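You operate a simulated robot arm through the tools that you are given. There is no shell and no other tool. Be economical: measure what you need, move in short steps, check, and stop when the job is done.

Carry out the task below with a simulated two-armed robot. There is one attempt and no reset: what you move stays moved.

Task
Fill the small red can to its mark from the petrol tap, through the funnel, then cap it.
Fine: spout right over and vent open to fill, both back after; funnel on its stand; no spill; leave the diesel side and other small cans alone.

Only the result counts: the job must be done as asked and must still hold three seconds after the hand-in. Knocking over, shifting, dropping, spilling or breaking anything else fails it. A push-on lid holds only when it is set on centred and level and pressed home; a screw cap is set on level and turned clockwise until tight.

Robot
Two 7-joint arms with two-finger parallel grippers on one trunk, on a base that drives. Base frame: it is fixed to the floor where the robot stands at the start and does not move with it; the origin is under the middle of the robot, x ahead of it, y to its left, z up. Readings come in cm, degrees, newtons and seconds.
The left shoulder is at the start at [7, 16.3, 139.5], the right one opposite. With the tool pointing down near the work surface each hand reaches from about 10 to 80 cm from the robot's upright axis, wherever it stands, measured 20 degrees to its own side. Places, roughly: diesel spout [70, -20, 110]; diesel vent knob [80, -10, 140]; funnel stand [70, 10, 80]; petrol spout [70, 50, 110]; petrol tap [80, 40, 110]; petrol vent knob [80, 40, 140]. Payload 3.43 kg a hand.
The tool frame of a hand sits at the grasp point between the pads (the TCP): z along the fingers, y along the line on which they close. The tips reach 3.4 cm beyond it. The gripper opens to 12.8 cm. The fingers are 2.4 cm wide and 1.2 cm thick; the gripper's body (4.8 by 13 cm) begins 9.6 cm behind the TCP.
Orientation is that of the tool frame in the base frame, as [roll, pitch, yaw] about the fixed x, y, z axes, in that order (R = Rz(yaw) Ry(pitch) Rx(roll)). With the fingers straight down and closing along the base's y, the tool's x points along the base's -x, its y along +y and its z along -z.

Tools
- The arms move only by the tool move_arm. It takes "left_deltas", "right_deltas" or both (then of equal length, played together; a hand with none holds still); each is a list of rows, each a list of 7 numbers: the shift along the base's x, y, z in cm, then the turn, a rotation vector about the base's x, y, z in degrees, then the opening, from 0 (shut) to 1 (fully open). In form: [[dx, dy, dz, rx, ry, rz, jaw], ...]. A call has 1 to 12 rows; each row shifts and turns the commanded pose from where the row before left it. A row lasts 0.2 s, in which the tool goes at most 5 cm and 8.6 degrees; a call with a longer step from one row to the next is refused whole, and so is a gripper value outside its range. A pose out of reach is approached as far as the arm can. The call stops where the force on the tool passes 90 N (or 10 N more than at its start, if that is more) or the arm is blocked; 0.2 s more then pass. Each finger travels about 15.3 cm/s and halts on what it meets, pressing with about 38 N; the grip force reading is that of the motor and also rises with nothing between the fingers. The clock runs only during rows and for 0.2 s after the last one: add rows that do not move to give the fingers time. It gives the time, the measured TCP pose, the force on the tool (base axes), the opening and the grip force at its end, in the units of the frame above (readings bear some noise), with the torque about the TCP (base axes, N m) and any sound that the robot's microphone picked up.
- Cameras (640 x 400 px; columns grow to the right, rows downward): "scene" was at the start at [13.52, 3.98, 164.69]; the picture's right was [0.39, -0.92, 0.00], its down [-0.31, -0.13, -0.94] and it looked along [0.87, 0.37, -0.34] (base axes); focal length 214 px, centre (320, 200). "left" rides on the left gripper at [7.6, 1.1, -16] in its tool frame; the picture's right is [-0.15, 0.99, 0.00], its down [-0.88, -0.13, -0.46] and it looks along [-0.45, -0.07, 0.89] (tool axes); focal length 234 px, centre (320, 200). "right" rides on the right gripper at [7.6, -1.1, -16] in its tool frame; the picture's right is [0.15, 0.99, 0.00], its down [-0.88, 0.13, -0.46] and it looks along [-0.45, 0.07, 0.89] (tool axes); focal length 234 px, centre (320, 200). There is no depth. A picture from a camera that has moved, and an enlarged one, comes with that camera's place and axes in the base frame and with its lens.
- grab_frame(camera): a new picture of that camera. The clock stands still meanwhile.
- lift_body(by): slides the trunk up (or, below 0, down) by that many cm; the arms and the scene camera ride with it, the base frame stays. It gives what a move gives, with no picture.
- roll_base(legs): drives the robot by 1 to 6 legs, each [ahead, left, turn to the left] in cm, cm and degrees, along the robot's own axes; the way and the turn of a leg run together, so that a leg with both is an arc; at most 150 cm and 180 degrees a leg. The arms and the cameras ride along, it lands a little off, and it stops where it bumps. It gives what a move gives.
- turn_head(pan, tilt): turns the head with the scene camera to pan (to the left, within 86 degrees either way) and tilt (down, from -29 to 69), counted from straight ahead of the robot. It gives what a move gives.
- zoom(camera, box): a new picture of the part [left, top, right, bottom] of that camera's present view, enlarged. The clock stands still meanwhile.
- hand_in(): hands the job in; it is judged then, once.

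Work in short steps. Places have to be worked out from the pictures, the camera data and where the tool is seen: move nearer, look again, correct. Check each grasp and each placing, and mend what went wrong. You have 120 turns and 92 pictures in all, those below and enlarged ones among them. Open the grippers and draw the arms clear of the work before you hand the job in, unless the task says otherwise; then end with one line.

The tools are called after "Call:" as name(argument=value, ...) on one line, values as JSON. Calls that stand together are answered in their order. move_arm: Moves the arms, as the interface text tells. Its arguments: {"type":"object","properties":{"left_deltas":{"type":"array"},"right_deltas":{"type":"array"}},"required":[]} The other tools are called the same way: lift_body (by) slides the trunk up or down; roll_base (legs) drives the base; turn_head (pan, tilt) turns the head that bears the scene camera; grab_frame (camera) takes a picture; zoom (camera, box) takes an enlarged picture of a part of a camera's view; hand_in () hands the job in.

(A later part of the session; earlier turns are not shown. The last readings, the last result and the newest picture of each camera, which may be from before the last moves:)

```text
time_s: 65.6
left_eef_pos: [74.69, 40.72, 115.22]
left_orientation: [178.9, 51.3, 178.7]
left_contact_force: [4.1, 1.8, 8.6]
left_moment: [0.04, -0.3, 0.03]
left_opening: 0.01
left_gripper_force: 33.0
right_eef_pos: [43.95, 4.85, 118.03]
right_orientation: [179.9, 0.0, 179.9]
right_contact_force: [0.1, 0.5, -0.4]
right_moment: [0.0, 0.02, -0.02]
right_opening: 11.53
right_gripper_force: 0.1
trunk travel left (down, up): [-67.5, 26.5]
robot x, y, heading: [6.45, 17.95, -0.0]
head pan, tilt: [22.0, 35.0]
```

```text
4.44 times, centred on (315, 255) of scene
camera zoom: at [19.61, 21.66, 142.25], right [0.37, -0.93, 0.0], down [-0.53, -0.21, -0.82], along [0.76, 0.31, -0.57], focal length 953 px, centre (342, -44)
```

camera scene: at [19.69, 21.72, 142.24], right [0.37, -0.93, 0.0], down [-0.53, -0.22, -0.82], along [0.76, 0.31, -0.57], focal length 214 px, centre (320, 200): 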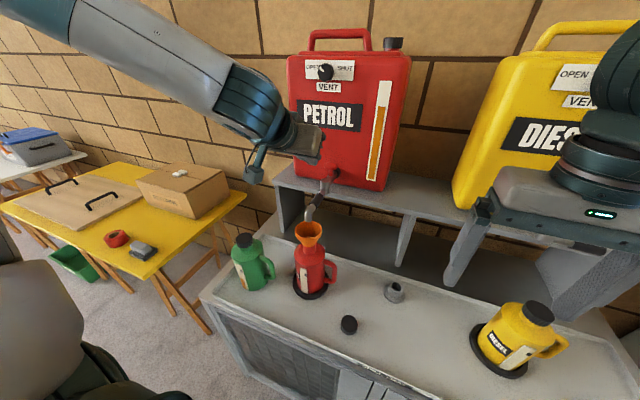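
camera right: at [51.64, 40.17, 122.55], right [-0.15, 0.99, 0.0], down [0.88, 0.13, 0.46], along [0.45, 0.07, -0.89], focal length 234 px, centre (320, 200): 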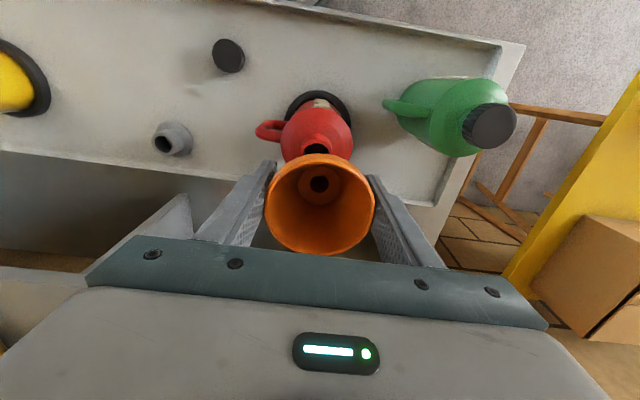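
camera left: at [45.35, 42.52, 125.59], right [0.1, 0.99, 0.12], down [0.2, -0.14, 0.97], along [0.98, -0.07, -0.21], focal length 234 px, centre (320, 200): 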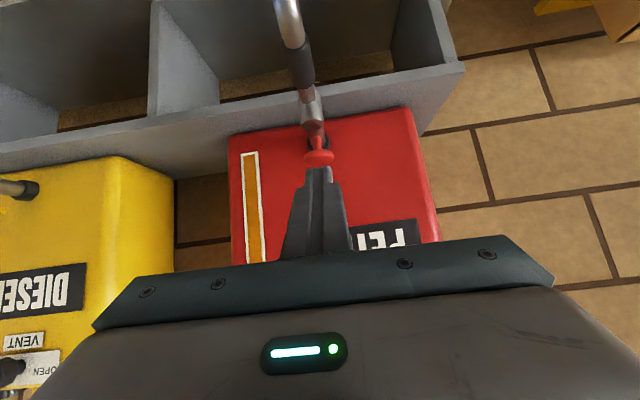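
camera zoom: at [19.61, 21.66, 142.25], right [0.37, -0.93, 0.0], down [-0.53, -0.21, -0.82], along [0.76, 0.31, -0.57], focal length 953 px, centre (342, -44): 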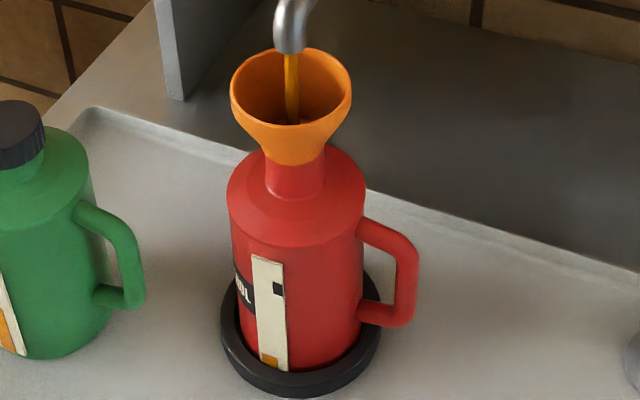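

Level has risen ~15 of ~82 px to the mark in ~1.5 s. Hold ~2.4 s more and recheck.

Call:
move_arm(left_deltas=[[0, 0, 0, 0, 0, 0, 0], [0, 0, 0, 0, 0, 0, 0], [0, 0, 0, 0, 0, 0, 0], [0, 0, 0, 0, 0, 0, 0], [0, 0, 0, 0, 0, 0, 0], [0, 0, 0, 0, 0, 0, 0], [0, 0, 0, 0, 0, 0, 0], [0, 0, 0, 0, 0, 0, 0], [0, 0, 0, 0, 0, 0, 0], [0, 0, 0, 0, 0, 0, 0], [0, 0, 0, 0, 0, 0, 0]])

Call:
zoom(camera="scene", box=[285, 210, 345, 300])

```text
time_s: 68.0
left_eef_pos: [74.62, 40.72, 115.14]
left_orientation: [178.8, 51.0, 178.7]
left_contact_force: [4.8, 0.8, 9.0]
left_moment: [0.02, -0.31, 0.03]
left_opening: 0.01
left_gripper_force: 33.4
right_eef_pos: [43.96, 4.76, 118.06]
right_orientation: [179.9, 0.1, 180.0]
right_contact_force: [-0.3, -0.6, 0.4]
right_moment: [0.0, 0.02, 0.01]
right_opening: 11.52
right_gripper_force: 0.0
trunk travel left (down, up): [-67.5, 26.5]
robot x, y, heading: [6.46, 18.06, -0.1]
head pan, tilt: [22.0, 35.0]
```

```text
4.44 times, centred on (315, 255) of scene
camera zoom: at [19.6, 21.65, 142.25], right [0.37, -0.93, 0.0], down [-0.53, -0.21, -0.82], along [0.76, 0.31, -0.57], focal length 953 px, centre (342, -44)
```

zoom: 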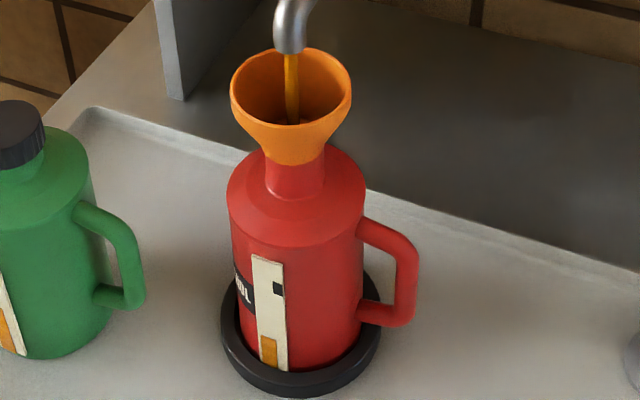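

Rate ≈7.5 px/s; ~49 px to go. Hold ~5 s more in two calls and recheck.

Call:
move_arm(left_deltas=[[0, 0, 0, 0, 0, 0, 0], [0, 0, 0, 0, 0, 0, 0], [0, 0, 0, 0, 0, 0, 0], [0, 0, 0, 0, 0, 0, 0], [0, 0, 0, 0, 0, 0, 0], [0, 0, 0, 0, 0, 0, 0], [0, 0, 0, 0, 0, 0, 0], [0, 0, 0, 0, 0, 0, 0], [0, 0, 0, 0, 0, 0, 0], [0, 0, 0, 0, 0, 0, 0], [0, 0, 0, 0, 0, 0, 0], [0, 0, 0, 0, 0, 0, 0]])

Call:
move_arm(left_deltas=[[0, 0, 0, 0, 0, 0, 0], [0, 0, 0, 0, 0, 0, 0], [0, 0, 0, 0, 0, 0, 0], [0, 0, 0, 0, 0, 0, 0], [0, 0, 0, 0, 0, 0, 0], [0, 0, 0, 0, 0, 0, 0], [0, 0, 0, 0, 0, 0, 0], [0, 0, 0, 0, 0, 0, 0], [0, 0, 0, 0, 0, 0, 0], [0, 0, 0, 0, 0, 0, 0], [0, 0, 0, 0, 0, 0, 0]])

Call:
zoom(camera="scene", box=[295, 256, 325, 298])

```text
time_s: 70.6
left_eef_pos: [74.66, 40.75, 115.16]
left_orientation: [178.9, 51.1, 178.7]
left_contact_force: [3.1, 0.8, 8.9]
left_moment: [0.01, -0.27, 0.03]
left_opening: 0.0
left_gripper_force: 32.6
right_eef_pos: [44.06, 4.89, 118.04]
right_orientation: [179.9, 0.1, 180.0]
right_contact_force: [1.0, -0.5, 0.4]
right_moment: [-0.01, 0.02, -0.04]
right_opening: 11.51
right_gripper_force: 0.1
trunk travel left (down, up): [-67.5, 26.5]
robot x, y, heading: [6.84, 18.2, -0.2]
head pan, tilt: [22.0, 35.0]
```

```text
time_s: 73.0
left_eef_pos: [74.67, 40.7, 115.21]
left_orientation: [179.0, 51.1, 178.7]
left_contact_force: [2.0, 1.5, 7.8]
left_moment: [0.03, -0.27, -0.01]
left_opening: 0.0
left_gripper_force: 33.1
right_eef_pos: [44.0, 4.72, 118.02]
right_orientation: [179.9, 0.1, 180.0]
right_contact_force: [-1.1, -0.2, 0.0]
right_moment: [0.03, 0.03, 0.0]
right_opening: 11.54
right_gripper_force: 0.1
trunk travel left (down, up): [-67.5, 26.5]
robot x, y, heading: [6.29, 18.31, -0.0]
head pan, tilt: [22.0, 35.0]
```

```text
9.52 times, centred on (310, 277) of scene
camera zoom: at [19.58, 21.65, 142.25], right [0.37, -0.93, 0.0], down [-0.53, -0.21, -0.82], along [0.76, 0.31, -0.57], focal length 2043 px, centre (415, -533)
```

zoom: 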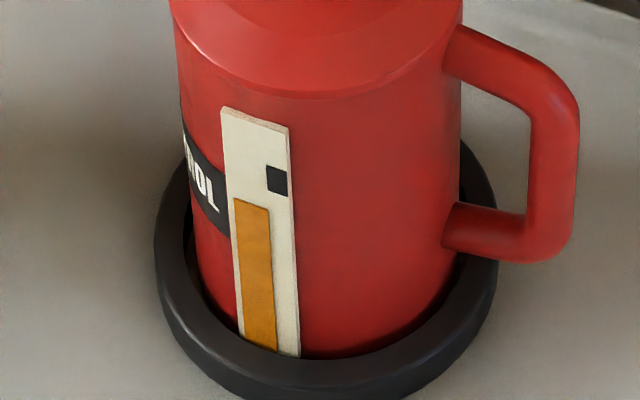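

Level ~27 px (zoomed) below mark centre, ≈1.7 s of flow. Hold 1 s and look again.

Call:
move_arm(left_deltas=[[0, 0, 0, 0, 0, 0, 0], [0, 0, 0, 0, 0, 0, 0], [0, 0, 0, 0, 0, 0, 0], [0, 0, 0, 0, 0, 0, 0]])

Call:
zoom(camera="scene", box=[295, 256, 325, 298])

```text
time_s: 74.0
left_eef_pos: [74.66, 40.7, 115.27]
left_orientation: [178.9, 51.1, 178.7]
left_contact_force: [2.4, 0.3, 9.6]
left_moment: [0.04, -0.24, 0.01]
left_opening: 0.0
left_gripper_force: 33.2
right_eef_pos: [44.03, 4.78, 117.96]
right_orientation: [179.9, 0.2, 179.9]
right_contact_force: [0.7, -0.5, 0.5]
right_moment: [0.01, -0.03, 0.02]
right_opening: 11.53
right_gripper_force: 0.0
trunk travel left (down, up): [-67.5, 26.5]
robot x, y, heading: [6.53, 17.92, -0.1]
head pan, tilt: [22.0, 35.0]
```

```text
9.52 times, centred on (310, 277) of scene
camera zoom: at [19.58, 21.65, 142.25], right [0.37, -0.93, 0.0], down [-0.53, -0.21, -0.82], along [0.76, 0.31, -0.57], focal length 2043 px, centre (415, -533)
```

zoom: 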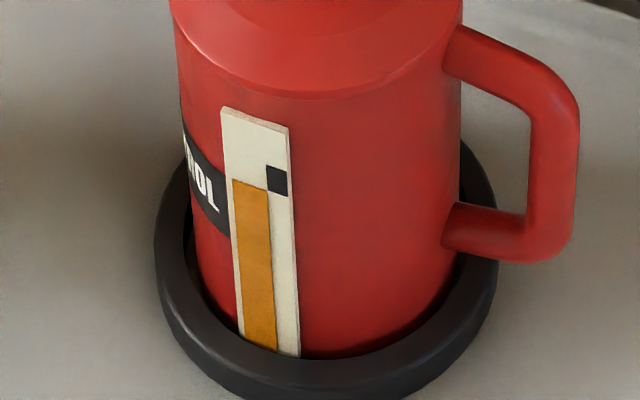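

Just ~10 px below mark centre (≈0.5 s). One hold row, then release upward.

Call:
move_arm(left_deltas=[[0, 0, 0, 0, 0, 0, 0], [0, 0, 1.5, 0, 0, 0, 0], [0, 0, 2, 0, 0, 0, 0], [-1, 0, 2, 0, 0, 0, 0]])

Call:
zoom(camera="scene", box=[295, 256, 325, 298])

Call:
zoom(camera="scene", box=[270, 150, 370, 250])

```text
time_s: 75.0
left_eef_pos: [73.61, 40.61, 120.79]
left_orientation: [178.9, 51.1, 178.7]
left_contact_force: [0.2, 0.2, -0.3]
left_moment: [0.01, 0.0, -0.05]
left_opening: 0.0
left_gripper_force: 32.7
right_eef_pos: [43.95, 4.76, 118.11]
right_orientation: [180.0, 0.2, -180.0]
right_contact_force: [-0.5, -0.6, -0.5]
right_moment: [0.0, -0.03, 0.03]
right_opening: 11.54
right_gripper_force: 0.1
trunk travel left (down, up): [-67.5, 26.5]
robot x, y, heading: [6.79, 18.03, 0.2]
head pan, tilt: [22.0, 35.0]
```

```text
9.52 times, centred on (310, 277) of scene
camera zoom: at [19.5, 21.64, 142.25], right [0.37, -0.93, 0.0], down [-0.53, -0.21, -0.82], along [0.76, 0.31, -0.57], focal length 2043 px, centre (415, -533)
```

zoom: 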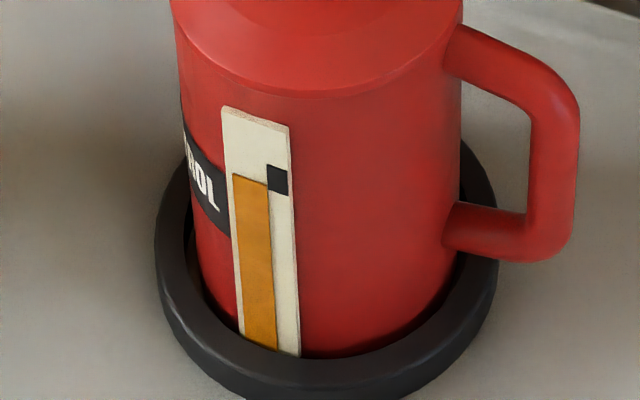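

```text
4.00 times, centred on (320, 200) of scene
camera zoom: at [19.5, 21.64, 142.25], right [0.37, -0.93, 0.0], down [-0.53, -0.21, -0.82], along [0.76, 0.31, -0.57], focal length 858 px, centre (320, 200)
```

zoom: 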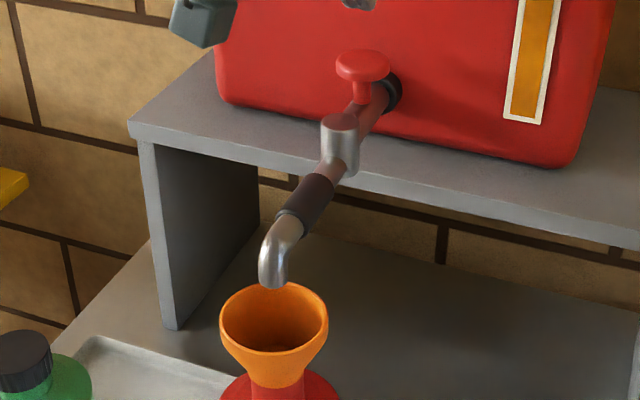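

Flow stopped with the level on the mark, no drip. Now swing the spout back: un-tilt the left hand and go to the −y side of the spout arm.

Call:
move_arm(left_deltas=[[-2, -0.5, 0.5, 0, 8.4, 0, 0], [-2, -0.5, 0.5, 0, 8.4, 0, 0], [-2, -0.5, 0.5, 0, 8.4, 0, 0], [-2, -0.5, 0, 0, 8.4, 0, 0], [-1.5, -0.5, 0, 0, 8.4, 0, 0], [-1.5, -0.4, 0, 0, 8.4, 0, 0], [0.5, 0, -2, 0, 0, 0, 0], [0, 0, -3, 0, 0, 0, 0], [0, 0, -3, 0, 0, 0, 0], [0, 0, 0, 0, 0, 0, 0]])

Call:
grab_frame(camera="left")

```text
time_s: 77.2
left_eef_pos: [63.19, 37.84, 114.23]
left_orientation: [-180.0, 0.7, 179.2]
left_contact_force: [-0.1, 1.1, 0.1]
left_moment: [0.01, -0.03, 0.0]
left_opening: 0.01
left_gripper_force: 33.2
right_eef_pos: [44.03, 4.83, 118.07]
right_orientation: [179.9, 0.2, -180.0]
right_contact_force: [-0.2, 0.3, -0.2]
right_moment: [0.01, 0.03, -0.04]
right_opening: 11.54
right_gripper_force: 0.0
trunk travel left (down, up): [-67.5, 26.5]
robot x, y, heading: [6.44, 17.8, 0.2]
head pan, tilt: [22.0, 35.0]
```

```text
26 pictures are left
camera left: at [55.45, 39.06, 129.94], right [0.16, 0.99, 0.0], down [0.87, -0.14, 0.47], along [0.46, -0.07, -0.88], focal length 234 px, centre (320, 200)
```

left: 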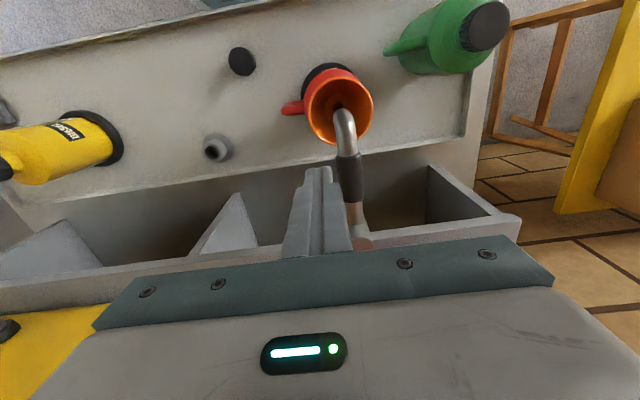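

Arm at y≈40.8; I shift 0.7 cm further to −y, lower, and begin pushing back along the arc.

Call:
move_arm(left_deltas=[[0.2, -0.7, -0.5, 0, 0, 0, 0], [0, 0, -3, 0, 0, 0, 0], [0, 0, -3.1, 0, 0, 0, 0], [0, 1, 0, 0, 0, 0, 0], [-0.2, 1.2, 0, 0, 0, 0, 0], [-0.1, 1.2, 0, 0, 0, 0, 0], [0.1, 1.2, 0, 0, 0, 0, 0], [0.2, 1.2, 0, 0, 0, 0, 0], [0.4, 1.1, 0, 0, 0, 0, 0], [0.6, 1, 0, 0, 0, 0, 0]])

Call:
zoom(camera="scene", box=[260, 130, 390, 260])

```text
time_s: 79.4
left_eef_pos: [64.44, 45.02, 107.67]
left_orientation: [179.9, 0.6, 179.2]
left_contact_force: [-0.1, 0.6, -0.4]
left_moment: [-0.01, 0.01, -0.01]
left_opening: 0.0
left_gripper_force: 32.5
right_eef_pos: [43.96, 4.82, 118.0]
right_orientation: [179.9, 0.2, -180.0]
right_contact_force: [-0.4, 0.2, 0.9]
right_moment: [0.03, 0.0, 0.01]
right_opening: 11.5
right_gripper_force: 0.0
trunk travel left (down, up): [-67.5, 26.5]
robot x, y, heading: [6.12, 18.03, 0.1]
head pan, tilt: [22.0, 35.0]
```

```text
3.08 times, centred on (325, 195) of scene
camera zoom: at [19.66, 21.68, 142.24], right [0.37, -0.93, 0.0], down [-0.53, -0.21, -0.82], along [0.76, 0.31, -0.57], focal length 660 px, centre (305, 215)
```

zoom: 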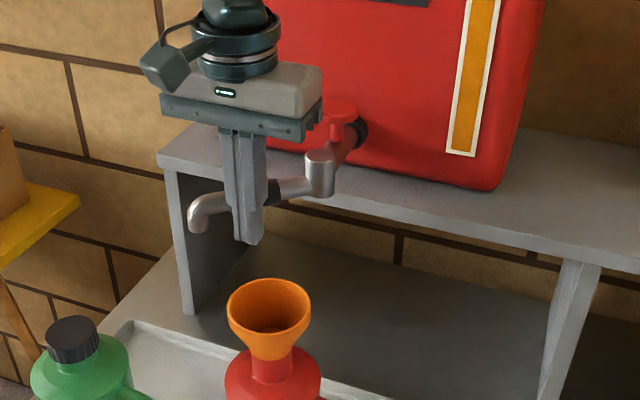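

Continue round to the rest position and feel for the stop.

Call:
move_arm(left_deltas=[[0.3, 0.9, 0, 0, 0, 0, 0], [0.3, 0.85, 0, 0, 0, 0, 0], [0.75, 0.9, 0, 0, 0, 0, 0], [0.95, 0.75, 0, 0, 0, 0, 0], [1, 0.7, 0, 0, 0, 0, 0], [1.1, 0.5, 0, 0, 0, 0, 0], [0.8, 0.3, 0, 0, 0, 0, 0]])

Call:
move_arm(left_deltas=[[0.3, 0.1, 0, 0, 0, 0, 0]])

```text
time_s: 81.0
left_eef_pos: [68.77, 49.67, 107.6]
left_orientation: [180.0, 0.3, 179.0]
left_contact_force: [-38.0, -13.5, -8.3]
left_moment: [0.07, 0.24, -0.09]
left_opening: 0.0
left_gripper_force: 33.0
right_eef_pos: [43.5, 4.44, 118.16]
right_orientation: [179.8, 0.4, -180.0]
right_contact_force: [-0.3, -0.3, 0.4]
right_moment: [0.0, 0.05, -0.04]
right_opening: 11.51
right_gripper_force: 0.0
trunk travel left (down, up): [-67.5, 26.5]
robot x, y, heading: [6.34, 17.78, 0.1]
head pan, tilt: [22.0, 35.0]
```

```text
time_s: 81.4
left_eef_pos: [68.83, 49.74, 107.56]
left_orientation: [180.0, 0.1, 179.0]
left_contact_force: [-51.1, -17.9, -16.4]
left_moment: [0.11, 0.47, -0.09]
left_opening: 0.0
left_gripper_force: 32.1
right_eef_pos: [43.34, 4.63, 118.19]
right_orientation: [179.8, 0.4, -179.9]
right_contact_force: [0.3, 0.4, -0.4]
right_moment: [0.01, 0.02, 0.01]
right_opening: 11.54
right_gripper_force: 0.1
trunk travel left (down, up): [-67.5, 26.5]
robot x, y, heading: [6.29, 17.93, 0.1]
head pan, tilt: [22.0, 35.0]
```

Firm end stop: spout is back. I back off, raise, and turn the left hand forward for closing the vent.

Call:
move_arm(left_deltas=[[-2, 0, 0, 0, 0, 0, 0], [-1, 0, 3, 0, 0, 0, 0], [-0.5, 0, 4, 0, 0, 0, 0], [0, 0, 4, 0, 0, 0, 0], [0, 0, 4, 0, 0, 0, 0.3], [0, -0.5, 3, 0, -8.4, 0, 0.6], [0, -0.5, 3, 0, -8.4, 0, 0.6], [-0.5, -0.5, 3, 0, -8.4, 0, 0.6], [-0.5, -0.5, 3, 0, -8.4, 0, 0.6], [-0.5, -0.5, 2, 0, -8.4, 0, 0.6], [-0.5, -0.5, 0, 0, -8.4, 0, 0.6], [-0.5, -0.5, 0, 0, -8.4, 0, 0.6]])

Call:
move_arm(left_deltas=[[0, -0.5, 0, 0, -8, 0, 0.6], [0, -0.5, 0, 0, -8, 0, 0.6], [0, -0.5, 0, 0, -8, 0, 0.6], [0, -0.5, 0, 0, -7.2, 0, 0.6], [0, 0, 0, -7.5, 0, 0, 0.6], [0, 0, 0, -7.5, 0, 0, 0.6], [0, 0, 0, -7.5, 0, 0, 0.6], [0, 0, 0, -7.5, 0, 0, 0.6], [0, 0, 0, -7.5, 0, 0, 0.6], [0, 0, 0, -7, 0, 0, 0.6]])

```text
time_s: 84.0
left_eef_pos: [63.79, 46.55, 136.63]
left_orientation: [178.6, 59.5, 178.4]
left_contact_force: [-0.1, -0.6, -0.7]
left_moment: [-0.04, -0.03, -0.02]
left_opening: 7.67
left_gripper_force: 0.0
right_eef_pos: [43.96, 4.91, 117.99]
right_orientation: [179.9, 0.2, 180.0]
right_contact_force: [0.2, -0.6, -0.1]
right_moment: [-0.02, -0.02, -0.02]
right_opening: 11.53
right_gripper_force: 0.0
trunk travel left (down, up): [-67.5, 26.5]
robot x, y, heading: [6.66, 18.29, 0.2]
head pan, tilt: [22.0, 35.0]
```

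```text
time_s: 86.2
left_eef_pos: [64.01, 44.59, 136.59]
left_orientation: [-89.2, 46.3, -88.9]
left_contact_force: [-0.6, -0.4, 0.3]
left_moment: [-0.07, 0.02, 0.04]
left_opening: 7.63
left_gripper_force: 0.0
right_eef_pos: [43.93, 4.91, 118.01]
right_orientation: [179.9, 0.1, -180.0]
right_contact_force: [-0.1, -0.2, 0.1]
right_moment: [-0.02, 0.01, -0.01]
right_opening: 11.53
right_gripper_force: 0.1
trunk travel left (down, up): [-67.5, 26.5]
robot x, y, heading: [6.62, 18.46, 0.1]
head pan, tilt: [22.0, 35.0]
```

Same pose as at release earlier; advance to the knob at [77.1,43.95,137.35] and grip.

Call:
move_arm(left_deltas=[[2, -0.3, 0.4, 0, 0, 0, 0.6], [3, -0.34, 0.36, 0, 0, 0, 0.6], [3, 0, 0, 0, 0, 0, 0.6], [3, 0, 0, 0, 0, 0, 0.6], [2.1, 0, 0, 0, 0, 0, 0.6], [0, 0, 0, 0, 0, 0, 0.2], [0, 0, 0, 0, 0, 0, 0.15], [0, 0, 0, 0, 0, 0, 0.15]])

```text
time_s: 88.0
left_eef_pos: [77.09, 43.69, 137.43]
left_orientation: [-89.1, 46.3, -88.9]
left_contact_force: [10.0, -3.4, 13.0]
left_moment: [0.01, 0.26, -0.98]
left_opening: 3.97
left_gripper_force: 45.0
right_eef_pos: [44.14, 4.59, 118.07]
right_orientation: [179.8, 0.2, 179.9]
right_contact_force: [0.0, -0.4, 0.0]
right_moment: [0.02, -0.03, 0.01]
right_opening: 11.54
right_gripper_force: 0.1
trunk travel left (down, up): [-67.5, 26.5]
robot x, y, heading: [6.25, 18.14, -0.1]
head pan, tilt: [22.0, 35.0]
```

Gripped. Turn +88° about x (to SHUT).

Call:
move_arm(left_deltas=[[0, 0, 0, 8, 0, 0, 0.15], [0, 0, 0, 8, 0, 0, 0.15], [0, 0, 0, 8, 0, 0, 0.15], [0, 0, 0, 8, 0, 0, 0.15], [0, 0, 0, 8, 0, 0, 0.15], [0, 0, 0, 8, 0, 0, 0.15], [0, 0, 0, 8, 0, 0, 0.15], [0, 0, 0, 8, 0, 0, 0.15], [0, 0, 0, 8, 0, 0, 0.15], [0, 0, 0, 8, 0, 0, 0.15], [0, 0, 0, 8, 0, 0, 0.15], [0, 0, 0, 0, 0, 0, 0.15]])

Call:
move_arm(left_deltas=[[0, 0, 0, 0, 0, 0, 0.6], [0, 0, 0, 0, 0, 0, 0.6], [-3, 0, 0, 0, 0, 0, 0.6], [-4, 0, 0, 0, 0, 0, 0.6], [-4, 1, 0, 0, 0, 0, 0.6], [-4, 2, 0, 0, 0, 0, 0.6], [-2, 3, 2, 0, 0, 0, 0.6], [-1, 4, 2, 0, 0, 0, 0.6], [-1, 4, 2, 0, 0, 0, 0.6]])

Call:
grab_frame(camera="scene")

Call:
zoom(camera="scene", box=[280, 50, 380, 220])

```text
time_s: 90.6
left_eef_pos: [77.05, 43.87, 137.59]
left_orientation: [89.1, 45.5, 88.9]
left_contact_force: [16.2, 1.2, 23.6]
left_moment: [0.04, -0.61, -0.27]
left_opening: 3.97
left_gripper_force: 45.2
right_eef_pos: [44.11, 4.8, 118.02]
right_orientation: [179.8, 0.1, -180.0]
right_contact_force: [1.6, 0.2, -0.3]
right_moment: [-0.02, 0.02, 0.0]
right_opening: 11.52
right_gripper_force: 0.0
trunk travel left (down, up): [-67.5, 26.5]
robot x, y, heading: [6.97, 17.92, 0.1]
head pan, tilt: [22.0, 35.0]
```

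```text
time_s: 92.6
left_eef_pos: [57.97, 58.18, 143.4]
left_orientation: [89.1, 45.8, 88.8]
left_contact_force: [-0.3, 0.1, -0.6]
left_moment: [0.01, 0.02, 0.01]
left_opening: 7.68
left_gripper_force: 0.0
left hand out of reach, approached as far as the arm can: row 6
right_eef_pos: [43.79, 4.86, 118.11]
right_orientation: [179.9, 0.2, 180.0]
right_contact_force: [0.1, 0.3, 0.4]
right_moment: [0.01, -0.04, 0.01]
right_opening: 11.54
right_gripper_force: 0.0
trunk travel left (down, up): [-67.5, 26.5]
robot x, y, heading: [6.49, 17.99, 0.2]
head pan, tilt: [22.0, 35.0]
```

```text
24 pictures are left
camera scene: at [19.45, 21.8, 142.26], right [0.37, -0.93, 0.0], down [-0.53, -0.22, -0.82], along [0.76, 0.31, -0.57], focal length 214 px, centre (320, 200)
```

scene: 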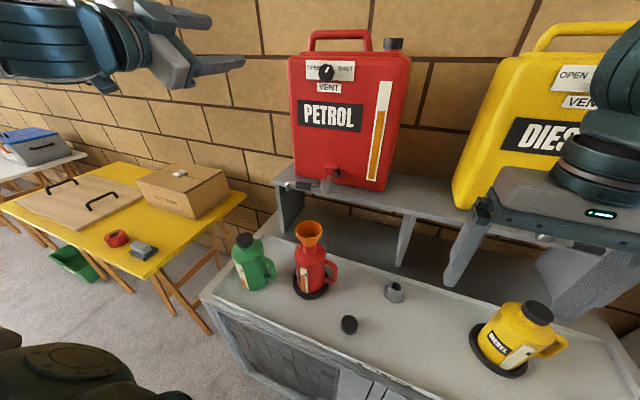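

```text
2.35 times, centred on (330, 135) of scene
camera zoom: at [19.45, 21.8, 142.26], right [0.37, -0.93, 0.0], down [-0.53, -0.22, -0.82], along [0.76, 0.31, -0.57], focal length 505 px, centre (296, 353)
```

zoom: 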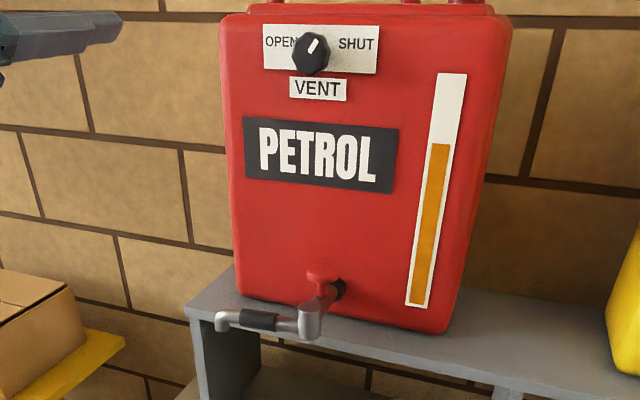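

Zoom on the knob to verify the pointer angle.

Call:
zoom(camera="scene", box=[300, 55, 360, 95])

```text
10.00 times, centred on (330, 75) of scene
camera zoom: at [19.45, 21.8, 142.26], right [0.37, -0.93, 0.0], down [-0.53, -0.22, -0.82], along [0.76, 0.31, -0.57], focal length 2145 px, centre (220, 1450)
```

zoom: 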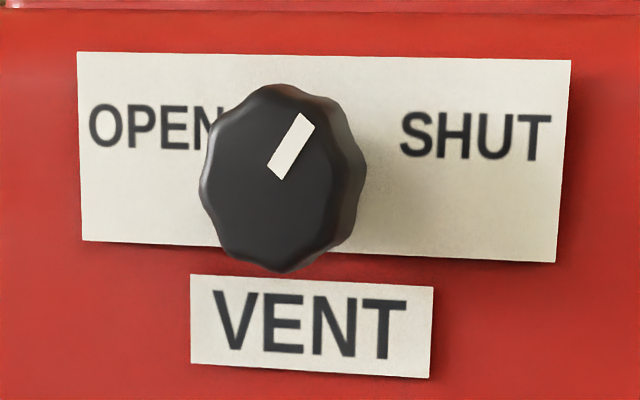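

Pointer looks perhaps 4–5° short of its original angle; I re-grip and nudge it further toward SHUT.

Call:
move_arm(left_deltas=[[1, -4, -2, 0, 0, 0, 0.6], [1, -4, -2, 0, 0, 0, 0.6], [2, -4, -1.9, 0, 0, 0, 0.6], [3, -2.2, 0, 0, 0, 0, 0.6], [4, 0, 0, 0, 0, 0, 0.6], [4, 0, 0, 0, 0, 0, 0.6], [3, 0, 0, 0, 0, 0, 0.6], [1.1, 0, 0, 0, 0, 0, 0.6]])

Call:
move_arm(left_deltas=[[0, 0, 0, 0, 0, 0, 0.2], [0, 0, 0, 0, 0, 0, 0.15], [0, 0, 0, 0, 0, 0, 0.15], [0, 0, 0, 5, 0, 0, 0.15], [0, 0, 0, 5, 0, 0, 0.15], [0, 0, 0, 0, 0, 0, 0.15]])

```text
time_s: 94.4
left_eef_pos: [77.4, 43.7, 137.64]
left_orientation: [89.3, 45.6, 89.0]
left_contact_force: [0.3, 0.8, 0.6]
left_moment: [-0.04, -0.01, 0.0]
left_opening: 7.7
left_gripper_force: 0.0
right_eef_pos: [44.06, 4.92, 117.98]
right_orientation: [179.9, 0.1, -180.0]
right_contact_force: [0.6, 0.3, 1.1]
right_moment: [-0.01, -0.03, 0.02]
right_opening: 11.51
right_gripper_force: 0.1
trunk travel left (down, up): [-67.5, 26.5]
robot x, y, heading: [6.35, 18.01, -0.1]
head pan, tilt: [22.0, 35.0]
```

```text
time_s: 95.8
left_eef_pos: [77.36, 43.68, 137.79]
left_orientation: [89.5, 35.5, 89.2]
left_contact_force: [0.8, -0.8, -0.5]
left_moment: [-0.66, 0.25, -0.32]
left_opening: 3.97
left_gripper_force: 45.0
right_eef_pos: [43.96, 4.86, 117.98]
right_orientation: [179.9, 0.2, 180.0]
right_contact_force: [-0.2, 0.4, -0.2]
right_moment: [0.04, 0.03, 0.02]
right_opening: 11.52
right_gripper_force: 0.1
trunk travel left (down, up): [-67.5, 26.5]
robot x, y, heading: [6.12, 18.34, 0.1]
head pan, tilt: [22.0, 35.0]
```

Now it is against the SHUT stop (−0.66 N·m). Release, park the left hand, and send the right hand above the funnel.

Call:
move_arm(left_deltas=[[0, 0, 0, 0, 0, 0, 0.6], [0, 0, 0, 0, 0, 0, 0.6], [-3, 0, 0, 0, 0, 0, 0.6], [-4, 0, 0, 0, 0, 0, 0.6], [-4, 1, 0, 0, 0, 0, 0.6], [-4, 2, 0, 0, 0, 0, 0.6], [-2, 3, 2, 0, 0, 0, 0.6], [-1, 4, 2, 0, 0, 0, 0.6], [-1, 4, 2, 0, 0, 0, 0.6]])

Call:
move_arm(right_deltas=[[1, 3, 0.5, 0, 0, 0, 1], [1.2, 3.3, 0.5, 0, 0, 0, 1], [1.3, 3.3, 0, 0, 0, 0, 1], [1.3, 3.3, 0, 0, 0, 0, 1], [1.3, 3.3, 0, 0, 0, 0, 1], [1.3, 3.3, 0, 0, 0, 0, 1], [1.3, 3.3, 0, 0, 0, 0, 1], [1.3, 3.3, 0, 0, 0, 0, 1], [1.3, 3.3, 0, 0, 0, 0, 1], [1.3, 3.3, 0, 0, 0, 0, 1], [1.3, 3.2, 0, 0, 0, 0, 1], [1.2, 0, 0, 0, 0, 0, 1]])

Call:
grab_frame(camera="right")

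Call:
zoom(camera="scene", box=[285, 50, 405, 150])

```text
time_s: 97.8
left_eef_pos: [58.13, 58.13, 143.57]
left_orientation: [89.2, 35.7, 89.0]
left_contact_force: [0.7, -0.4, -0.2]
left_moment: [-0.02, 0.01, -0.03]
left_opening: 7.7
left_gripper_force: 0.1
right_eef_pos: [43.88, 4.97, 118.03]
right_orientation: [180.0, 0.3, 179.9]
right_contact_force: [-0.4, -0.7, 0.6]
right_moment: [-0.03, -0.04, 0.0]
right_opening: 11.51
right_gripper_force: 0.1
trunk travel left (down, up): [-67.5, 26.5]
robot x, y, heading: [6.53, 18.21, -0.2]
head pan, tilt: [22.0, 35.0]
```

```text
time_s: 100.4
left_eef_pos: [58.4, 57.68, 143.57]
left_orientation: [89.5, 35.6, 89.2]
left_contact_force: [0.1, 1.0, -0.3]
left_moment: [0.03, 0.02, 0.0]
left_opening: 7.67
left_gripper_force: 0.2
right_eef_pos: [59.15, 40.63, 119.08]
right_orientation: [179.9, 0.1, 180.0]
right_contact_force: [0.6, -0.3, 1.6]
right_moment: [-0.02, 0.0, 0.0]
right_opening: 12.8
right_gripper_force: 0.2
trunk travel left (down, up): [-67.5, 26.5]
robot x, y, heading: [6.7, 18.31, 0.2]
head pan, tilt: [22.0, 35.0]
```

```text
21 pictures are left
camera right: at [51.58, 39.59, 134.91], right [-0.15, 0.99, 0.0], down [0.88, 0.13, 0.46], along [0.45, 0.07, -0.89], focal length 234 px, centre (320, 200)
```

right: 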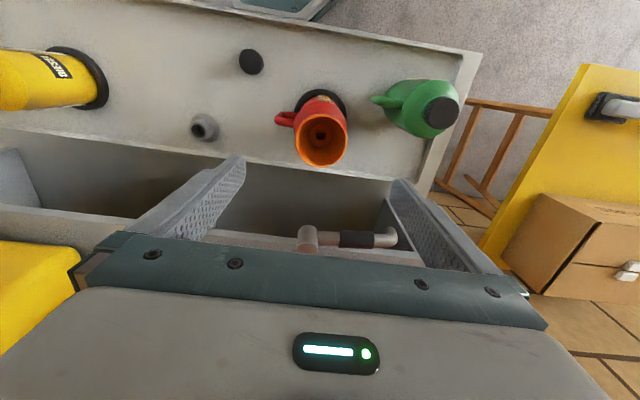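

```text
4.00 times, centred on (345, 100) of scene
camera zoom: at [19.7, 21.59, 142.24], right [0.37, -0.93, 0.0], down [-0.53, -0.21, -0.82], along [0.76, 0.31, -0.57], focal length 858 px, centre (220, 600)
```

zoom: 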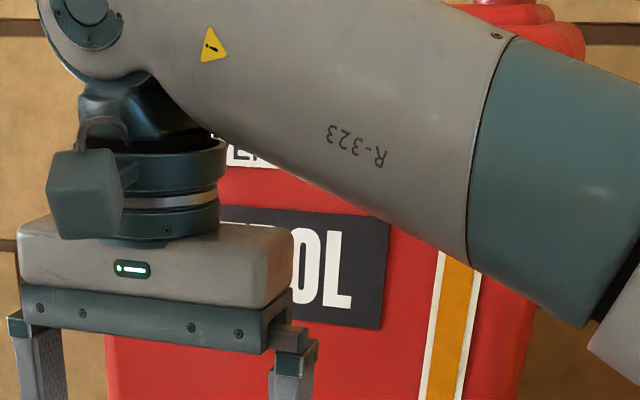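

Funnel rim centre ≈[59.3,41.0]; descend to the earlier grasp height and grip.

Call:
move_arm(right_deltas=[[0.05, 0.2, -4, 0, 0, 0, 1], [0.05, 0.15, -4, 0, 0, 0, 1], [0, 0, -4, 0, 0, 0, 1], [0, 0, -4, 0, 0, 0, 1], [0, 0, -2.5, 0, 0, 0, 1], [0, 0, -1.7, 0, 0, 0, 1], [0, 0, 0, 0, 0, 0, 0.7], [0, 0, 0, 0, 0, 0, 0], [0, 0, 0, 0, 0, 0, 0], [0, 0, 0, 0, 0, 0, 0]])

Call:
move_arm(right_deltas=[[0, 0, 0.4, 0, 0, 0, 0], [0, 0, 0.4, 0, 0, 0, 0], [0, 0, 0.4, 0, 0, 0, 0], [0, 0, 0.4, 0, 0, 0, 0], [0, 0, 0.4, 0, 0, 0, 0], [0, 0, 0.5, 0, 0, 0, 0], [0, 0, 0.8, 0, 0, 0, 0], [0, 0, 1, 0, 0, 0, 0], [0, 0, 1, 0, 0, 0, 0], [0, 0, 1.2, 0, 0, 0, 0], [0, 0, 1.2, 0, 0, 0, 0], [0, 0, 0, 0, 0, 0, 0]])

Call:
zoom(camera="scene", box=[260, 180, 380, 310])

```text
time_s: 102.6
left_eef_pos: [58.44, 58.0, 143.54]
left_orientation: [89.5, 35.8, 89.1]
left_contact_force: [0.0, 0.6, -0.5]
left_moment: [0.03, -0.01, 0.0]
left_opening: 7.68
left_gripper_force: 0.0
right_eef_pos: [59.23, 41.06, 98.92]
right_orientation: [179.9, 0.1, -180.0]
right_contact_force: [-0.1, 0.1, -0.8]
right_moment: [-0.01, 0.01, 0.01]
right_opening: 7.49
right_gripper_force: 37.8
trunk travel left (down, up): [-67.5, 26.5]
robot x, y, heading: [6.35, 18.25, 0.0]
head pan, tilt: [22.0, 35.0]
```

```text
time_s: 105.2
left_eef_pos: [58.5, 57.95, 143.54]
left_orientation: [89.5, 35.7, 89.0]
left_contact_force: [-0.2, -0.4, -0.2]
left_moment: [0.02, -0.02, 0.01]
left_opening: 7.72
left_gripper_force: 0.1
right_eef_pos: [59.3, 41.03, 106.6]
right_orientation: [179.9, 0.1, 179.9]
right_contact_force: [0.2, -0.3, -1.3]
right_moment: [0.01, 0.0, -0.04]
right_opening: 7.5
right_gripper_force: 38.4
trunk travel left (down, up): [-67.5, 26.5]
robot x, y, heading: [6.65, 18.34, -0.0]
head pan, tilt: [22.0, 35.0]
```

```text
3.08 times, centred on (320, 245) of scene
camera zoom: at [19.67, 21.69, 142.24], right [0.37, -0.93, 0.0], down [-0.53, -0.21, -0.82], along [0.76, 0.31, -0.57], focal length 660 px, centre (320, 62)
```

zoom: 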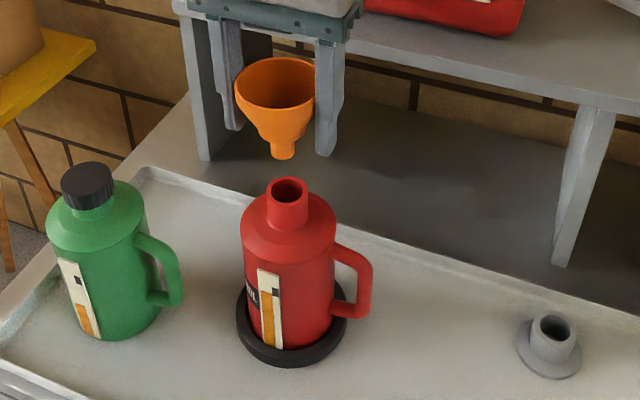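

Funnel out cleanly, level on the mark. Carry it to above the stand (TCP ≈[65.7,14.0]).

Call:
move_arm(right_deltas=[[0, 0, 0.8, 0, 0, 0, 0], [0.3, -1.5, 0, 0, 0, 0, 0], [0.7, -3, 0, 0, 0, 0, 0], [0.8, -3.3, 0, 0, 0, 0, 0], [0.8, -3.3, 0, 0, 0, 0, 0], [0.8, -3.3, 0, 0, 0, 0, 0], [0.8, -3.3, 0, 0, 0, 0, 0], [0.8, -3.3, 0, 0, 0, 0, 0], [0.8, -3, 0, 0, 0, 0, 0], [0.6, -2, -1, 0, 0, 0, 0], [0, -1, -2, 0, 0, 0, 0], [0, 0, 0, 0, 0, 0, 0]])

Call:
move_arm(right_deltas=[[0, 0, -2.5, 0, 0, 0, 0], [0, 0, -2.5, 0, 0, 0, 0], [0, 0, -2.5, 0, 0, 0, 0], [0, 0, -2.5, 0, 0, 0, 0], [0, 0, -2, 0, 0, 0, 0], [0, 0, -1.5, 0, 0, 0, 0], [0, 0, 0, 0, 0, 0, 0]])

Call:
turn_head(pan=10, tilt=35)

Call:
zoom(camera="scene", box=[310, 200, 438, 300])

```text
time_s: 107.8
left_eef_pos: [58.35, 57.9, 143.61]
left_orientation: [89.4, 35.6, 89.1]
left_contact_force: [-0.1, 0.3, 1.0]
left_moment: [-0.01, 0.01, 0.03]
left_opening: 7.67
left_gripper_force: 0.0
right_eef_pos: [65.7, 14.11, 104.33]
right_orientation: [179.9, 0.1, -180.0]
right_contact_force: [0.6, -0.6, -0.1]
right_moment: [-0.02, -0.02, -0.01]
right_opening: 7.49
right_gripper_force: 38.2
trunk travel left (down, up): [-67.5, 26.5]
robot x, y, heading: [5.99, 17.98, -0.2]
head pan, tilt: [22.0, 35.0]
```

```text
time_s: 109.4
left_eef_pos: [58.25, 57.9, 143.51]
left_orientation: [89.5, 35.7, 89.1]
left_contact_force: [-0.3, 0.2, 0.3]
left_moment: [0.03, -0.01, 0.01]
left_opening: 7.69
left_gripper_force: 0.0
right_eef_pos: [65.66, 14.18, 90.73]
right_orientation: [179.9, 0.1, 179.9]
right_contact_force: [-0.2, 0.0, 0.0]
right_moment: [0.0, -0.02, 0.02]
right_opening: 7.51
right_gripper_force: 37.7
trunk travel left (down, up): [-67.5, 26.5]
robot x, y, heading: [6.37, 18.07, 0.1]
head pan, tilt: [22.0, 35.0]
```

```text
time_s: 110.1
left_eef_pos: [58.37, 57.79, 143.6]
left_orientation: [89.5, 35.6, 89.2]
left_contact_force: [-0.5, 0.6, -0.3]
left_moment: [-0.02, -0.01, 0.02]
left_opening: 7.71
left_gripper_force: 0.2
right_eef_pos: [65.66, 14.14, 90.76]
right_orientation: [179.9, 0.2, -179.9]
right_contact_force: [-1.1, 1.1, -0.8]
right_moment: [-0.03, -0.01, 0.0]
right_opening: 7.51
right_gripper_force: 37.8
trunk travel left (down, up): [-67.5, 26.5]
robot x, y, heading: [6.24, 18.23, 0.0]
head pan, tilt: [10.0, 35.0]
```

```text
4.00 times, centred on (374, 250) of scene
camera zoom: at [20.16, 19.91, 142.24], right [0.17, -0.98, 0.0], down [-0.56, -0.1, -0.82], along [0.81, 0.14, -0.57], focal length 858 px, centre (104, 0)
```

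zoom: 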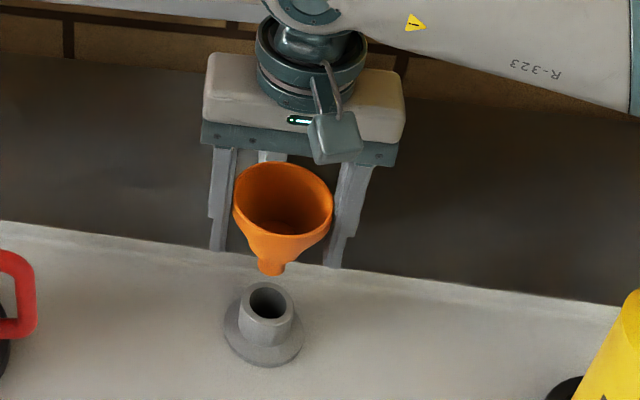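

Stem nearly above the hole; shift −0.15 in y and lower 3 cm, recheck.

Call:
move_arm(right_deltas=[[0, -0.2, -0.8, 0, 0, 0, 0], [0, 0, -0.8, 0, 0, 0, 0], [0, 0, -0.8, 0, 0, 0, 0], [0, 0, -0.5, 0, 0, 0, 0], [0, 0, 0, 0, 0, 0, 0]])

Call:
zoom(camera="scene", box=[340, 235, 404, 295])

```text
time_s: 111.3
left_eef_pos: [58.31, 57.88, 143.49]
left_orientation: [89.6, 35.8, 89.1]
left_contact_force: [0.4, 0.2, 0.1]
left_moment: [-0.01, 0.01, -0.02]
left_opening: 7.68
left_gripper_force: 0.1
right_eef_pos: [65.66, 13.95, 88.06]
right_orientation: [179.9, 0.2, 179.9]
right_contact_force: [-0.4, -0.6, -0.1]
right_moment: [-0.02, -0.01, 0.03]
right_opening: 7.5
right_gripper_force: 38.2
trunk travel left (down, up): [-67.5, 26.5]
robot x, y, heading: [6.8, 18.03, -0.1]
head pan, tilt: [10.0, 35.0]
```

```text
6.67 times, centred on (372, 265) of scene
camera zoom: at [20.15, 19.91, 142.24], right [0.17, -0.98, 0.0], down [-0.56, -0.1, -0.82], along [0.81, 0.14, -0.57], focal length 1430 px, centre (-27, -233)
```

zoom: 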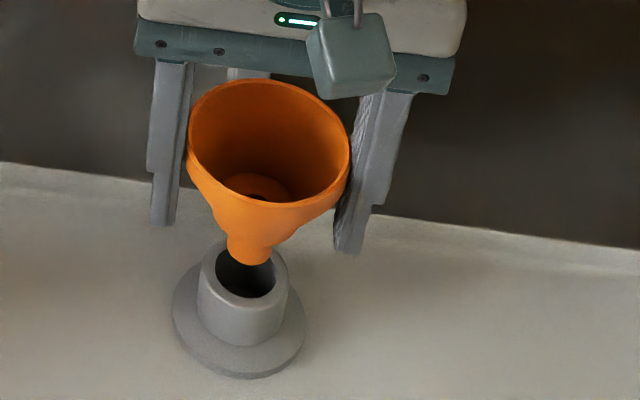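

Stem looks ~0.3 cm too far back; shift −0.3 in x and descend in small steps.

Call:
move_arm(right_deltas=[[-0.3, 0, 0, 0, 0, 0, 0], [0, 0, -0.4, 0, 0, 0, 0], [0, 0, -0.4, 0, 0, 0, 0], [0, 0, -0.4, 0, 0, 0, 0]])

Call:
zoom(camera="scene", box=[340, 235, 404, 295])

```text
time_s: 112.3
left_eef_pos: [58.24, 57.9, 143.69]
left_orientation: [89.5, 35.8, 89.1]
left_contact_force: [0.2, -0.2, -0.2]
left_moment: [0.0, -0.01, 0.01]
left_opening: 7.64
left_gripper_force: 0.1
right_eef_pos: [65.29, 13.99, 86.79]
right_orientation: [-180.0, 0.1, -180.0]
right_contact_force: [-0.4, -0.2, 0.2]
right_moment: [0.03, -0.01, 0.0]
right_opening: 7.51
right_gripper_force: 37.3
trunk travel left (down, up): [-67.5, 26.5]
robot x, y, heading: [6.73, 18.24, -0.2]
head pan, tilt: [10.0, 35.0]
```

```text
6.67 times, centred on (372, 265) of scene
camera zoom: at [20.16, 19.9, 142.24], right [0.17, -0.98, 0.0], down [-0.57, -0.1, -0.82], along [0.81, 0.14, -0.57], focal length 1430 px, centre (-27, -233)
```

zoom: 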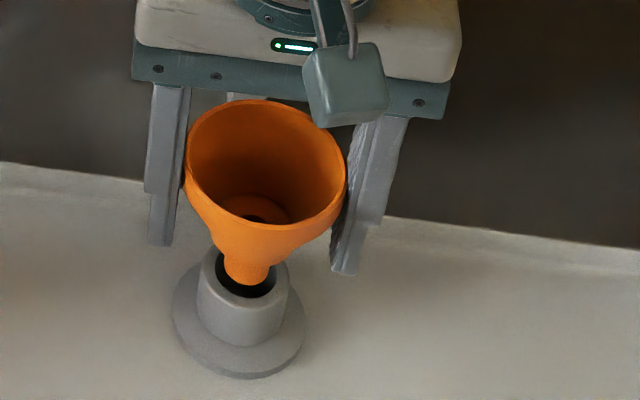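

Entering the stand well. Continue down until it seats (expected TCP z≈82.6).

Call:
move_arm(right_deltas=[[0, 0, -0.5, 0, 0, 0, 0], [0, 0, -0.5, 0, 0, 0, 0], [0, 0, -0.5, 0, 0, 0, 0], [0, 0, -0.5, 0, 0, 0, 0], [0, 0, -0.5, 0, 0, 0, 0], [0, 0, -0.5, 0, 0, 0, 0], [0, 0, -0.4, 0, 0, 0, 0], [0, 0, 0, 0, 0, 0, 0]])

```text
time_s: 114.1
left_eef_pos: [58.37, 57.73, 143.59]
left_orientation: [89.5, 35.7, 89.0]
left_contact_force: [0.7, 0.0, -0.4]
left_moment: [0.03, 0.02, -0.03]
left_opening: 7.69
left_gripper_force: 0.1
right_eef_pos: [65.41, 13.91, 83.24]
right_orientation: [179.9, 0.1, -179.9]
right_contact_force: [0.5, 0.2, -1.1]
right_moment: [0.02, 0.03, 0.0]
right_opening: 7.49
right_gripper_force: 38.1
trunk travel left (down, up): [-67.5, 26.5]
robot x, y, heading: [6.77, 18.06, -0.1]
head pan, tilt: [10.0, 35.0]
```

Call:
move_arm(right_deltas=[[0, 0, -0.25, 0, 0, 0, 0], [0, 0, -0.25, 0, 0, 0, 0], [0, 0, -0.2, 0, 0, 0, 0]])

Call:
zoom(camera="scene", box=[340, 235, 404, 295])

```text
time_s: 114.9
left_eef_pos: [58.02, 57.9, 143.76]
left_orientation: [89.3, 35.7, 89.0]
left_contact_force: [-0.1, 0.3, -0.4]
left_moment: [0.03, 0.0, -0.02]
left_opening: 7.65
left_gripper_force: 0.1
right_eef_pos: [65.37, 13.78, 83.05]
right_orientation: [179.7, 0.5, 179.9]
right_contact_force: [1.2, -3.8, 29.2]
right_moment: [-0.27, 0.37, 0.06]
right_opening: 7.48
right_gripper_force: 38.0
trunk travel left (down, up): [-67.5, 26.5]
robot x, y, heading: [6.31, 17.92, -0.1]
head pan, tilt: [10.0, 35.0]
```

```text
6.67 times, centred on (372, 265) of scene
camera zoom: at [19.85, 19.87, 142.33], right [0.17, -0.98, 0.0], down [-0.56, -0.1, -0.82], along [0.81, 0.14, -0.57], focal length 1430 px, centre (-27, -233)
```

zoom: 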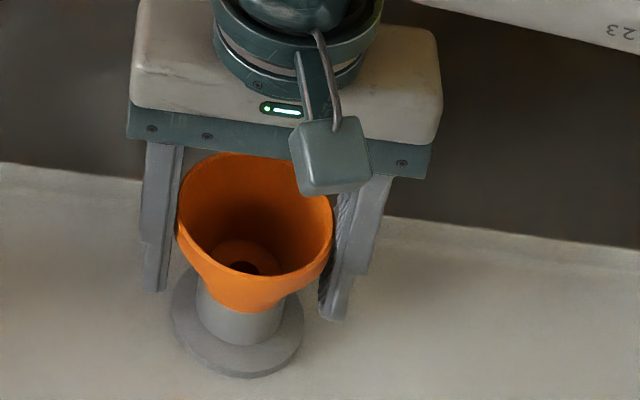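

Seated on the stand. Raise slightly, open, lift away, and move over toward the cap at ≈[50.4,24.5].

Call:
move_arm(right_deltas=[[0, 0.1, 0.25, 0, 0, 0, 0.62], [0, 0, 0, 0, 0, 0, 0.8], [0, 0, 0, 0, 0, 0, 1], [0, 0, 0, 0, 0, 0, 1], [0, 0, 2, 0, 0, 0, 1], [0, 0, 4, 0, 0, 0, 1], [0, 0, 4, 0, 0, 0, 1], [-3, 1.5, 3, 0, 0, 0, 1], [-3.5, 2.5, 0, 0, 0, 0, 1], [-3.5, 2.5, 0, 0, 0, 0, 0.8], [-3.5, 2.5, 0, 0, 0, 0, 0.6], [-1.5, 1.5, 0, 0, 0, 0, 0.5]])

Call:
grab_frame(camera="right")

Call:
grab_frame(camera="scene")

```text
time_s: 117.5
left_eef_pos: [58.28, 57.91, 143.48]
left_orientation: [89.6, 35.6, 89.1]
left_contact_force: [0.1, 0.1, -1.0]
left_moment: [0.01, -0.01, -0.02]
left_opening: 7.67
left_gripper_force: 0.0
right_eef_pos: [50.27, 24.53, 95.76]
right_orientation: [179.9, 0.1, -180.0]
right_contact_force: [0.2, 0.3, -0.5]
right_moment: [0.02, -0.03, 0.01]
right_opening: 6.37
right_gripper_force: 0.0
trunk travel left (down, up): [-67.5, 26.5]
robot x, y, heading: [6.24, 18.14, 0.0]
head pan, tilt: [10.0, 35.0]
```

```text
14 pictures are left
camera right: at [42.7, 23.46, 111.74], right [-0.15, 0.99, 0.0], down [0.88, 0.13, 0.46], along [0.45, 0.07, -0.89], focal length 234 px, centre (320, 200)
```

right: 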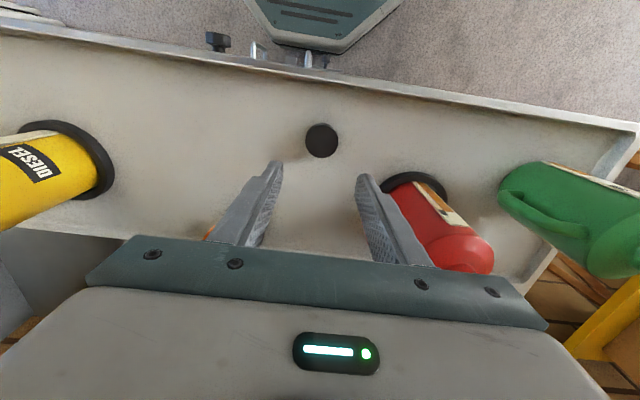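

```text
13 pictures are left
camera scene: at [20.16, 19.96, 142.24], right [0.17, -0.98, 0.0], down [-0.57, -0.1, -0.82], along [0.81, 0.14, -0.57], focal length 214 px, centre (320, 200)
```

scene: 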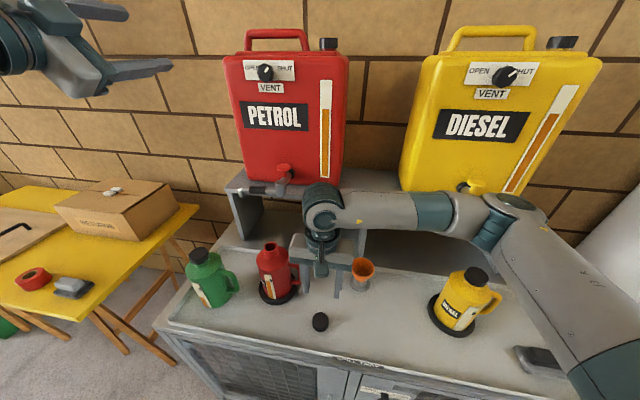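

Funnel stands fine. Cap centre ≈[49.95,25.0], ⌀≈4.5 cm. I descend over it and zoom to check.

Call:
move_arm(right_deltas=[[-0.3, 0.45, -3, 0, 0, 0, 0.5], [0, 0, -4, 0, 0, 0, 0.5], [0, 0, -3, 0, 0, 0, 0.5], [0, 0, -2, 0, 0, 0, 0.5], [0, 0, 0, 0, 0, 0, 0.5]])

Call:
zoom(camera="right", box=[240, 110, 400, 210])

```text
time_s: 118.7
left_eef_pos: [58.32, 57.95, 143.53]
left_orientation: [89.3, 35.7, 89.2]
left_contact_force: [0.0, -0.5, -0.5]
left_moment: [0.01, -0.04, 0.02]
left_opening: 7.68
left_gripper_force: 0.1
right_eef_pos: [50.09, 25.07, 83.84]
right_orientation: [179.9, 0.1, 180.0]
right_contact_force: [0.3, -0.1, -1.2]
right_moment: [0.01, 0.01, -0.01]
right_opening: 6.37
right_gripper_force: 0.0
trunk travel left (down, up): [-67.5, 26.5]
robot x, y, heading: [6.5, 18.11, 0.1]
head pan, tilt: [10.0, 35.0]
```

```text
4.00 times, centred on (320, 160) of right
camera zoom: at [42.36, 23.94, 99.72], right [-0.15, 0.99, 0.0], down [0.88, 0.13, 0.46], along [0.45, 0.07, -0.89], focal length 937 px, centre (320, 360)
```

zoom: 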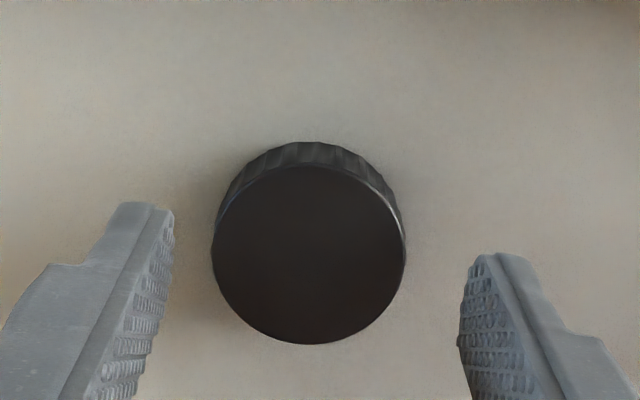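

Ribbed screw cap. Centre on it ([49.93,24.88]), lower to TCP 80.7 and grip.

Call:
move_arm(right_deltas=[[-0.15, -0.18, -1, 0, 0, 0, 0.5], [0, 0, -1, 0, 0, 0, 0.5], [0, 0, -0.6, 0, 0, 0, 0.5], [0, 0, -0.5, 0, 0, 0, 0.5], [0, 0, 0, 0, 0, 0, 0.5], [0, 0, 0, 0, 0, 0, 0.2], [0, 0, 0, 0, 0, 0, 0], [0, 0, 0, 0, 0, 0, 0]])

```text
time_s: 120.5
left_eef_pos: [58.35, 57.84, 143.61]
left_orientation: [89.5, 35.7, 89.2]
left_contact_force: [-0.9, 0.0, -0.8]
left_moment: [-0.02, 0.02, 0.02]
left_opening: 7.69
left_gripper_force: 0.0
right_eef_pos: [49.86, 24.81, 80.8]
right_orientation: [179.9, 0.1, -179.9]
right_contact_force: [0.7, -0.8, 0.6]
right_moment: [0.02, 0.01, 0.01]
right_opening: 4.45
right_gripper_force: 38.3
trunk travel left (down, up): [-67.5, 26.5]
robot x, y, heading: [6.97, 17.92, -0.2]
head pan, tilt: [10.0, 35.0]
```

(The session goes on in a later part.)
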